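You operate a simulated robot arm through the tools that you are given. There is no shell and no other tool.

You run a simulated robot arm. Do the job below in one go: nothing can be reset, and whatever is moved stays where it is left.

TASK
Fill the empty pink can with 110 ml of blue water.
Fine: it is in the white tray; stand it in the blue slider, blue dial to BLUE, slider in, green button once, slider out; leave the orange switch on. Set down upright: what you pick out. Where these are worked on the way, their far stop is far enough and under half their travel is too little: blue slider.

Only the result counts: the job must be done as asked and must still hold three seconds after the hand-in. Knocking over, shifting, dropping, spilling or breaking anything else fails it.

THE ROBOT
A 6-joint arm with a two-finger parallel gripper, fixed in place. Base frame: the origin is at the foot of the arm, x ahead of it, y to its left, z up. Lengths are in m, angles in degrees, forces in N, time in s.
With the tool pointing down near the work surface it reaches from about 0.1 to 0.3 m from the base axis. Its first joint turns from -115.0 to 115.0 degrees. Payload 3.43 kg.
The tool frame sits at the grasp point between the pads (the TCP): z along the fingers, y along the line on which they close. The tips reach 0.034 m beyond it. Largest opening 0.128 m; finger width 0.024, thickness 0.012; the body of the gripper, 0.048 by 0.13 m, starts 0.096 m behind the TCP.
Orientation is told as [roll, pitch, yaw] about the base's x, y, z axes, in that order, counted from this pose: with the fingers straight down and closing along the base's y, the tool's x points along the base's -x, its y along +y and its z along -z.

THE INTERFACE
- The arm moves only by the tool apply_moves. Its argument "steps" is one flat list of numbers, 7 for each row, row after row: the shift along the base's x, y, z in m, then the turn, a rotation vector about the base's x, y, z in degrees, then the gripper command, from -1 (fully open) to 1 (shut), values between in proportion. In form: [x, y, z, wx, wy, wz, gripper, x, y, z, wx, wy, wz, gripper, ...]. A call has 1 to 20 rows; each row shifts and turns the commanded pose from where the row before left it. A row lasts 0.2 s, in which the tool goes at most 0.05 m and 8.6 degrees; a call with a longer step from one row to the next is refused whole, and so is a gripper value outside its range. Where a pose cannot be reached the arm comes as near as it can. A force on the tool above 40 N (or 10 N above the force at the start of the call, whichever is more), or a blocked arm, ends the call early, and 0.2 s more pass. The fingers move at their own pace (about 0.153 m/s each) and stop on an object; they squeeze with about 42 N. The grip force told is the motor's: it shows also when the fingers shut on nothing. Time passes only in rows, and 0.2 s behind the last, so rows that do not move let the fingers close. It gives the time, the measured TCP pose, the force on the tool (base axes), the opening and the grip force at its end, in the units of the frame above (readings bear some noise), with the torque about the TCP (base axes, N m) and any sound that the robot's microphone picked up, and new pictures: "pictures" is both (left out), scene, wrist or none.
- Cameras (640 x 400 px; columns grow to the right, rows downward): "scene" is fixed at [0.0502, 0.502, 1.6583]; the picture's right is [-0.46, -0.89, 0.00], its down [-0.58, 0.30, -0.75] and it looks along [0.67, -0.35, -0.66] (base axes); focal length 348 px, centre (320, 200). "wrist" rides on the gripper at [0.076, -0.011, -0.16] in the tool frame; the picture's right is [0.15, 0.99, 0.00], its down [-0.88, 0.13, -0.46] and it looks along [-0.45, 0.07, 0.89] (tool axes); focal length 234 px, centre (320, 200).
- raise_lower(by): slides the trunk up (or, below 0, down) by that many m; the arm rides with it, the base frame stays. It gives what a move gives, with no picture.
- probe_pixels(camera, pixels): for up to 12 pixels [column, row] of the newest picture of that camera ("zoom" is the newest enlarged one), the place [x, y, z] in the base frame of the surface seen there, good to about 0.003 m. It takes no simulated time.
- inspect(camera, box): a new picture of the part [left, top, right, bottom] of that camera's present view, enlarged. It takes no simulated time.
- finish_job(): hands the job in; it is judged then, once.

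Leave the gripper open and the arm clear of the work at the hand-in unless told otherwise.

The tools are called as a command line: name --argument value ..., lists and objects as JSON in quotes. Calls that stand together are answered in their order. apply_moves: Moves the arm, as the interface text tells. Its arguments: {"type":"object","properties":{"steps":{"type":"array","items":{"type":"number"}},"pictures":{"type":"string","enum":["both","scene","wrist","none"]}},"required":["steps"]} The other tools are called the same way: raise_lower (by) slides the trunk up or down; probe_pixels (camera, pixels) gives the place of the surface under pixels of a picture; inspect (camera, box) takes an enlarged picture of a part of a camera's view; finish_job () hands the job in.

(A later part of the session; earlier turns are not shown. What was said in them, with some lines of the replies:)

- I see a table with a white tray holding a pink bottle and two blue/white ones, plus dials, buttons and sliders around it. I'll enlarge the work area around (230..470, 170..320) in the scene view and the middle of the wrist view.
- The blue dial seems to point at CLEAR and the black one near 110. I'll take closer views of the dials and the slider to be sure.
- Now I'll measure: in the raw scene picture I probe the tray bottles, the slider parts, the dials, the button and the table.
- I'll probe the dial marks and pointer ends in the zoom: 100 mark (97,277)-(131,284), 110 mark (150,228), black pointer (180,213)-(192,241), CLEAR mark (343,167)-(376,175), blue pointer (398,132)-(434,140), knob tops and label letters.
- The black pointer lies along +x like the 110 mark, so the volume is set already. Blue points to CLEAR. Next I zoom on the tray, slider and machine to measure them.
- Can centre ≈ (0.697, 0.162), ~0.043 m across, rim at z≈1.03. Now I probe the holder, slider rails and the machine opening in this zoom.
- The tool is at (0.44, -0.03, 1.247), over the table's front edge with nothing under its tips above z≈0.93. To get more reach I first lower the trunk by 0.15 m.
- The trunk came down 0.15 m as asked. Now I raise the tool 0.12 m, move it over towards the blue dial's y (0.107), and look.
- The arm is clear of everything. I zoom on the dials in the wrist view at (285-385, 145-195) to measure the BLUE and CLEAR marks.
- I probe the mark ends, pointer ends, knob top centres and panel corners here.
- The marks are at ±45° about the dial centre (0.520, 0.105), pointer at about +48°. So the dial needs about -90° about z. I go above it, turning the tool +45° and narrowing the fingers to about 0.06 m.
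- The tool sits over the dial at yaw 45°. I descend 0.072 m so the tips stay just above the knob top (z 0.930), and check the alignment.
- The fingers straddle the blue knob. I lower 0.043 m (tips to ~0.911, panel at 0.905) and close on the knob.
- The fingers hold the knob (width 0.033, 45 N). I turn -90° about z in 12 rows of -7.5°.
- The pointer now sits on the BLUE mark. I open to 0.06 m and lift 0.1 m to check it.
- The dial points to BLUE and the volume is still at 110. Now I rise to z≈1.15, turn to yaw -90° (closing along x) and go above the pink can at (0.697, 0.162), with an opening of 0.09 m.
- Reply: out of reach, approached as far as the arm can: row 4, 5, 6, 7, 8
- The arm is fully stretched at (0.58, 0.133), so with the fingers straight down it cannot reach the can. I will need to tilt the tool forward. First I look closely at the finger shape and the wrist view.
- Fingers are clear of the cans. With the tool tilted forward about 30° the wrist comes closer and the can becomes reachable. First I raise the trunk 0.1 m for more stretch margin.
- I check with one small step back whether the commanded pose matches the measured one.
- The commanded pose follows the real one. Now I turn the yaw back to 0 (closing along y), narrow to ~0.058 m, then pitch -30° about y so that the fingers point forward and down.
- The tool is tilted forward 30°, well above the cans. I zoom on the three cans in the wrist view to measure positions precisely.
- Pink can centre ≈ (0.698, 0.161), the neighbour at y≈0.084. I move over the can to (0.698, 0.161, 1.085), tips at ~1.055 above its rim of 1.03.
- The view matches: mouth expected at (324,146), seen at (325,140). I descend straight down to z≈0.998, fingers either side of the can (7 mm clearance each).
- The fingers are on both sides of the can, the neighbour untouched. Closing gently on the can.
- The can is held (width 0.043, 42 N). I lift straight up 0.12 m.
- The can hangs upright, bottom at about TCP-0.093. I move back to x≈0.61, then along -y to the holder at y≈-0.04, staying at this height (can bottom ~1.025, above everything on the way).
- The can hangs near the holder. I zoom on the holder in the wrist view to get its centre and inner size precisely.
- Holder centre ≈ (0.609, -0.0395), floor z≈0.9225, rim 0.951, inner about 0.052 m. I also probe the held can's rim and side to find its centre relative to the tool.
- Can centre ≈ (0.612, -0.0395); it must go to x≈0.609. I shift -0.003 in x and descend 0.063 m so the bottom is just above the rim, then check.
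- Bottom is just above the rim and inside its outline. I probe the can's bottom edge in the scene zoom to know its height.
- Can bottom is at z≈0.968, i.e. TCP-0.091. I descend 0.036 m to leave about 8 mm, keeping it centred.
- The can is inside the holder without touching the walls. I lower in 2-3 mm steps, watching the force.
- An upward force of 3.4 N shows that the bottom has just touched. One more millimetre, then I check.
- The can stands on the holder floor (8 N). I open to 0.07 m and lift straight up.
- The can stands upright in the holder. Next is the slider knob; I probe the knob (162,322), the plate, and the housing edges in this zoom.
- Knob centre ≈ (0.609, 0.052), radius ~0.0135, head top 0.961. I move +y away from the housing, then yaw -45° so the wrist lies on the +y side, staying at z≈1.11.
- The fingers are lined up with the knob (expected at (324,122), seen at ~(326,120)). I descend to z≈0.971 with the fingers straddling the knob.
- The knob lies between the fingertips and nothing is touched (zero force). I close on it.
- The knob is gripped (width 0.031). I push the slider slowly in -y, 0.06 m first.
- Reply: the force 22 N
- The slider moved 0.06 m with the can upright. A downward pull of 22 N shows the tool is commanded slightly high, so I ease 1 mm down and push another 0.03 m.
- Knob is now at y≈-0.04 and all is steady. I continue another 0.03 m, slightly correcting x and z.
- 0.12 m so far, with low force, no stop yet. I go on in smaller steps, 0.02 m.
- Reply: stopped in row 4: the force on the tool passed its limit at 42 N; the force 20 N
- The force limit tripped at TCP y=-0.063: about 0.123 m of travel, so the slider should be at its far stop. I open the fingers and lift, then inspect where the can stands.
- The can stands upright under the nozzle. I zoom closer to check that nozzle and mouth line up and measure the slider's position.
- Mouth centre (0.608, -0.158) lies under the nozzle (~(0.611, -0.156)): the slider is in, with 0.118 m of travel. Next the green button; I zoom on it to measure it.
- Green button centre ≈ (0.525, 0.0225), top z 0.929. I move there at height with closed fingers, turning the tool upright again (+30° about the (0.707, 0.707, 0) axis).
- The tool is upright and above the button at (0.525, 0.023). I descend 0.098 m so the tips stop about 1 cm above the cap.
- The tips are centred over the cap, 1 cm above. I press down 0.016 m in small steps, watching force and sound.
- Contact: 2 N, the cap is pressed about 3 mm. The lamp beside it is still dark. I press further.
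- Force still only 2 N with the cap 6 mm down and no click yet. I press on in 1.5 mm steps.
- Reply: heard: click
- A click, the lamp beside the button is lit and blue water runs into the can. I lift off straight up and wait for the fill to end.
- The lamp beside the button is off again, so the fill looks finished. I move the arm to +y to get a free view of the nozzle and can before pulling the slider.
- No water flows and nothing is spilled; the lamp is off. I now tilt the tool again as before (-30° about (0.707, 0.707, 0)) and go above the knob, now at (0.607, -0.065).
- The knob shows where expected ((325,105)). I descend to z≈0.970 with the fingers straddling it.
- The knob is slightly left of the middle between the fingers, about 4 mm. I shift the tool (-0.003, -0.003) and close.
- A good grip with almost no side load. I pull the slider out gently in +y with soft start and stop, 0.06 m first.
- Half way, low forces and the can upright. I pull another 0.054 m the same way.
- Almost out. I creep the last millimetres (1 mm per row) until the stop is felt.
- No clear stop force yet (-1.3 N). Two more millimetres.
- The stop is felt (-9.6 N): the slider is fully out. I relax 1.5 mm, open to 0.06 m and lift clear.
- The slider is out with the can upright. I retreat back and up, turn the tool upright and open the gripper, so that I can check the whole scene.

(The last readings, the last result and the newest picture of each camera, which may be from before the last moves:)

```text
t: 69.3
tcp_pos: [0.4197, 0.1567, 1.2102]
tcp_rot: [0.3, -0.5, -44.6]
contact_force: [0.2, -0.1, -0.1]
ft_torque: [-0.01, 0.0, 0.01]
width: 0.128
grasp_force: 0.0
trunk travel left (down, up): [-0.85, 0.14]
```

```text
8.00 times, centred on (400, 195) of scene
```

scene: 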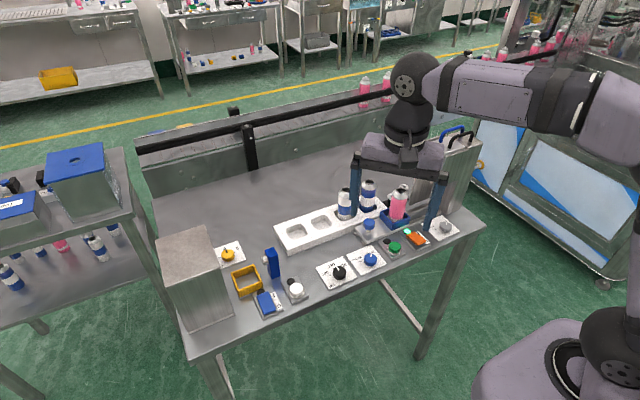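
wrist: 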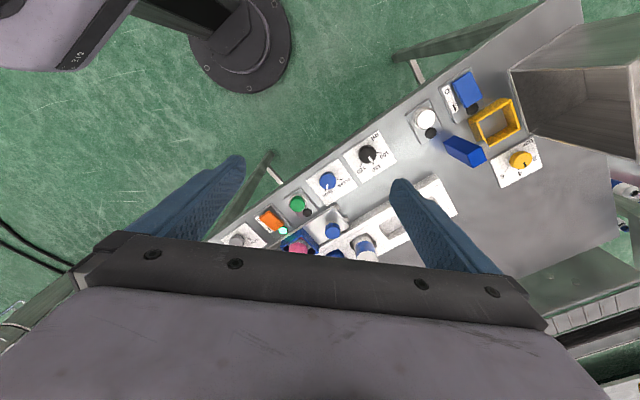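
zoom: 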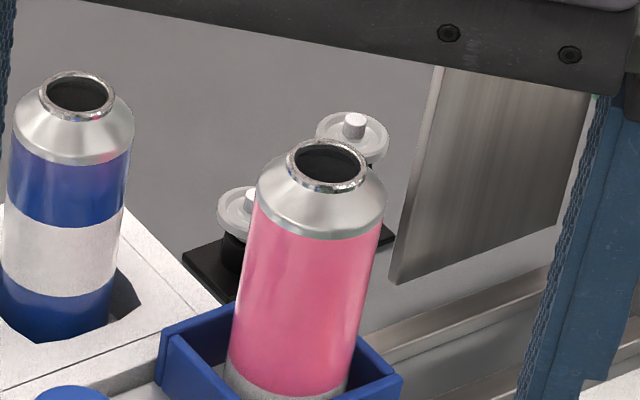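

Everything looks right: can upright in the holder, slider out, dial on BLUE, 110 ml, orange switch lit, green button released. To confirm the fill I'll bring the wrist camera above the can, staying high (tips above 1.17).

apply_moves --steps '[0.01, -0.03, 0, 0, 0, 7.5, -1, 0.015, -0.03, 0, 0, 0, 7.5, -1, 0.015, -0.03, 0, 0, 0, 7.5, -1, 0.015, -0.03, 0, 0, 0, 7.5, -1, 0.015, -0.03, 0, 0, 0, 7.5, -1, 0.015, -0.03, 0, 0, 0, 7.1, -1, 0.01, 0, 0, 0, 0, 0, -1, 0, 0, 0, 0, 0, 0, -1]'

inspect --camera "wrist" --box '[260, 140, 380, 240]'

```text
t: 71.1
tcp_pos: [0.5173, -0.0222, 1.21]
tcp_rot: [0.3, -0.4, 0.0]
contact_force: [-0.6, 0.4, -0.8]
ft_torque: [0.04, -0.01, 0.0]
width: 0.1281
grasp_force: 0.1
trunk travel left (down, up): [-0.85, 0.14]
```

scene: 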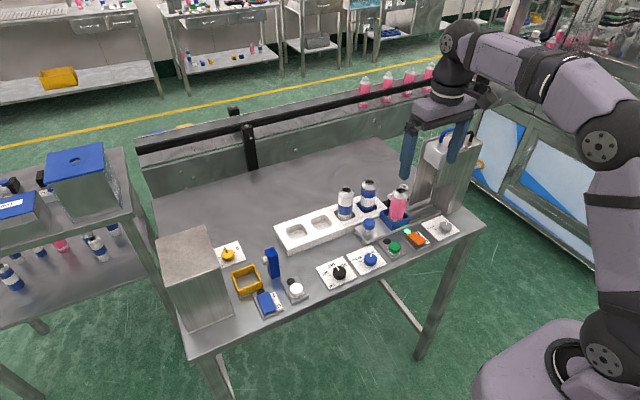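
wrist: 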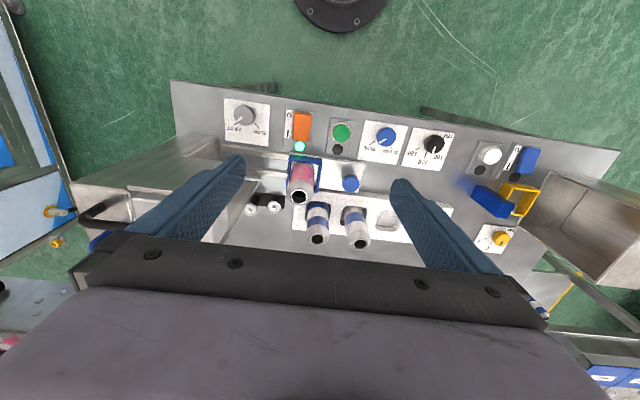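

```text
4.00 times, centred on (320, 190) of wrist
```

zoom: 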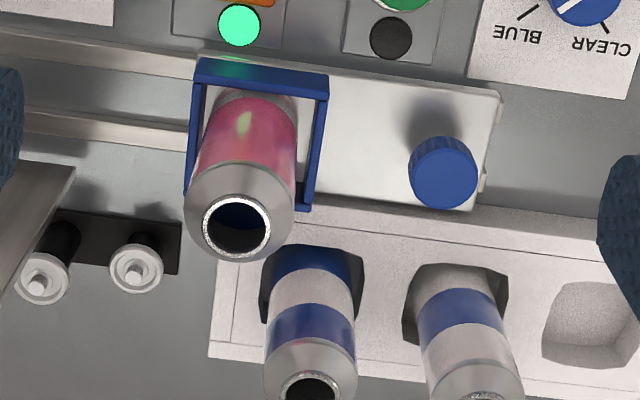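

I see a bluish surface inside the mouth. I zoom closer.

inspect --camera "wrist" --box '[280, 180, 340, 220]'

inspect --camera "scene" --box '[310, 170, 470, 290]'

```text
10.00 times, centred on (310, 200) of wrist
```

zoom: 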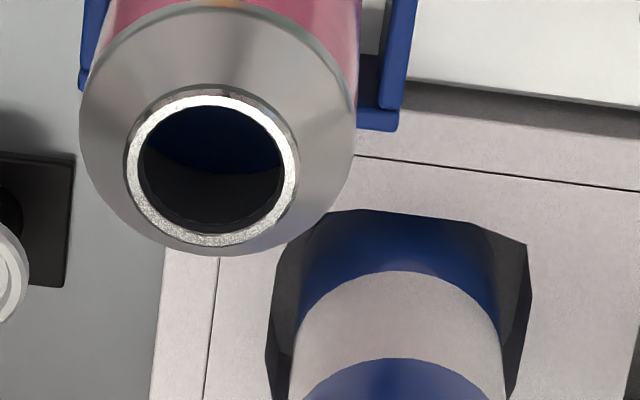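

```text
3.33 times, centred on (390, 230) of scene
```

zoom: 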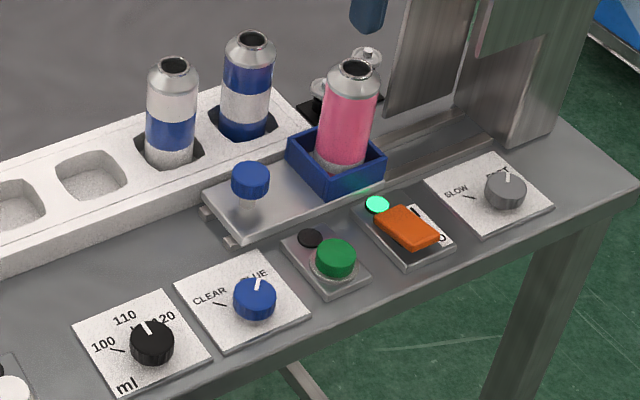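

Blue water stands in the can, no spill anywhere, and all controls are as asked. I draw the open gripper back to x≈0.43, clear of the work, before handing in.

apply_moves --steps '[-0.03, 0, 0.01, 0, 0, 0, -1, -0.03, 0, 0.01, 0, 0, 0, -1, -0.025, 0, 0.01, 0, 0, 0, -1, 0, 0, 0, 0, 0, 0, -1, 0, 0, 0, 0, 0, 0, -1]'

```text
t: 72.3
tcp_pos: [0.43, -0.0212, 1.2417]
tcp_rot: [0.3, -0.4, -0.1]
contact_force: [-0.4, 0.2, 0.1]
ft_torque: [0.02, -0.03, 0.0]
width: 0.1281
grasp_force: 0.1
trunk travel left (down, up): [-0.85, 0.14]
```

scene: 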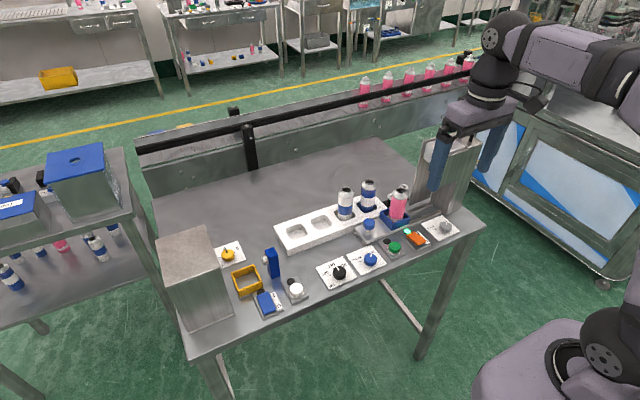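
wrist: 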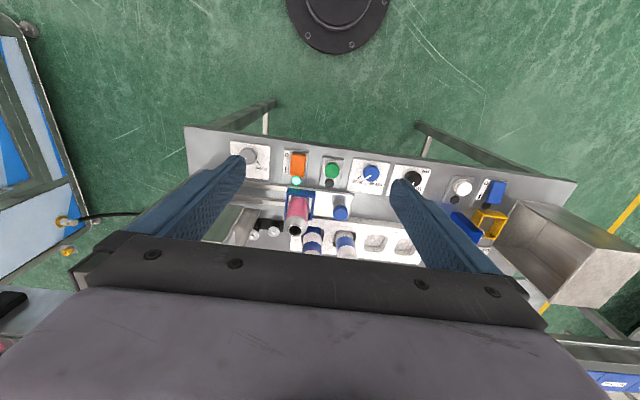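

The arm is clear with the gripper open. The filled can stands upright in the slider, which is out, and the orange switch is still on. I hand the job in.

finish_job

```text
The job is handed in.
```

The pink can has been filled with blue water. It stands upright in the blue slider, which is pulled out again, and I've handed the job in.

- **Dials:** I turned the blue dial from CLEAR to BLUE. The black volume dial was already at 110 ml, so I left it alone.
- **Fill:** I pushed the slider in to its stop and pressed the green button once. It clicked, the lamp beside it lit and blue water ran into the can. The lamp was off again within about two seconds.
- **Result:** The wrist camera shows blue water inside the can and no spill on the table. I couldn't measure the volume itself; 110 ml rests on the dial setting and the machine stopping on its own.
- **Everything else:** The orange switch is still on, the other two cans weren't touched, and the arm is clear with the gripper open.
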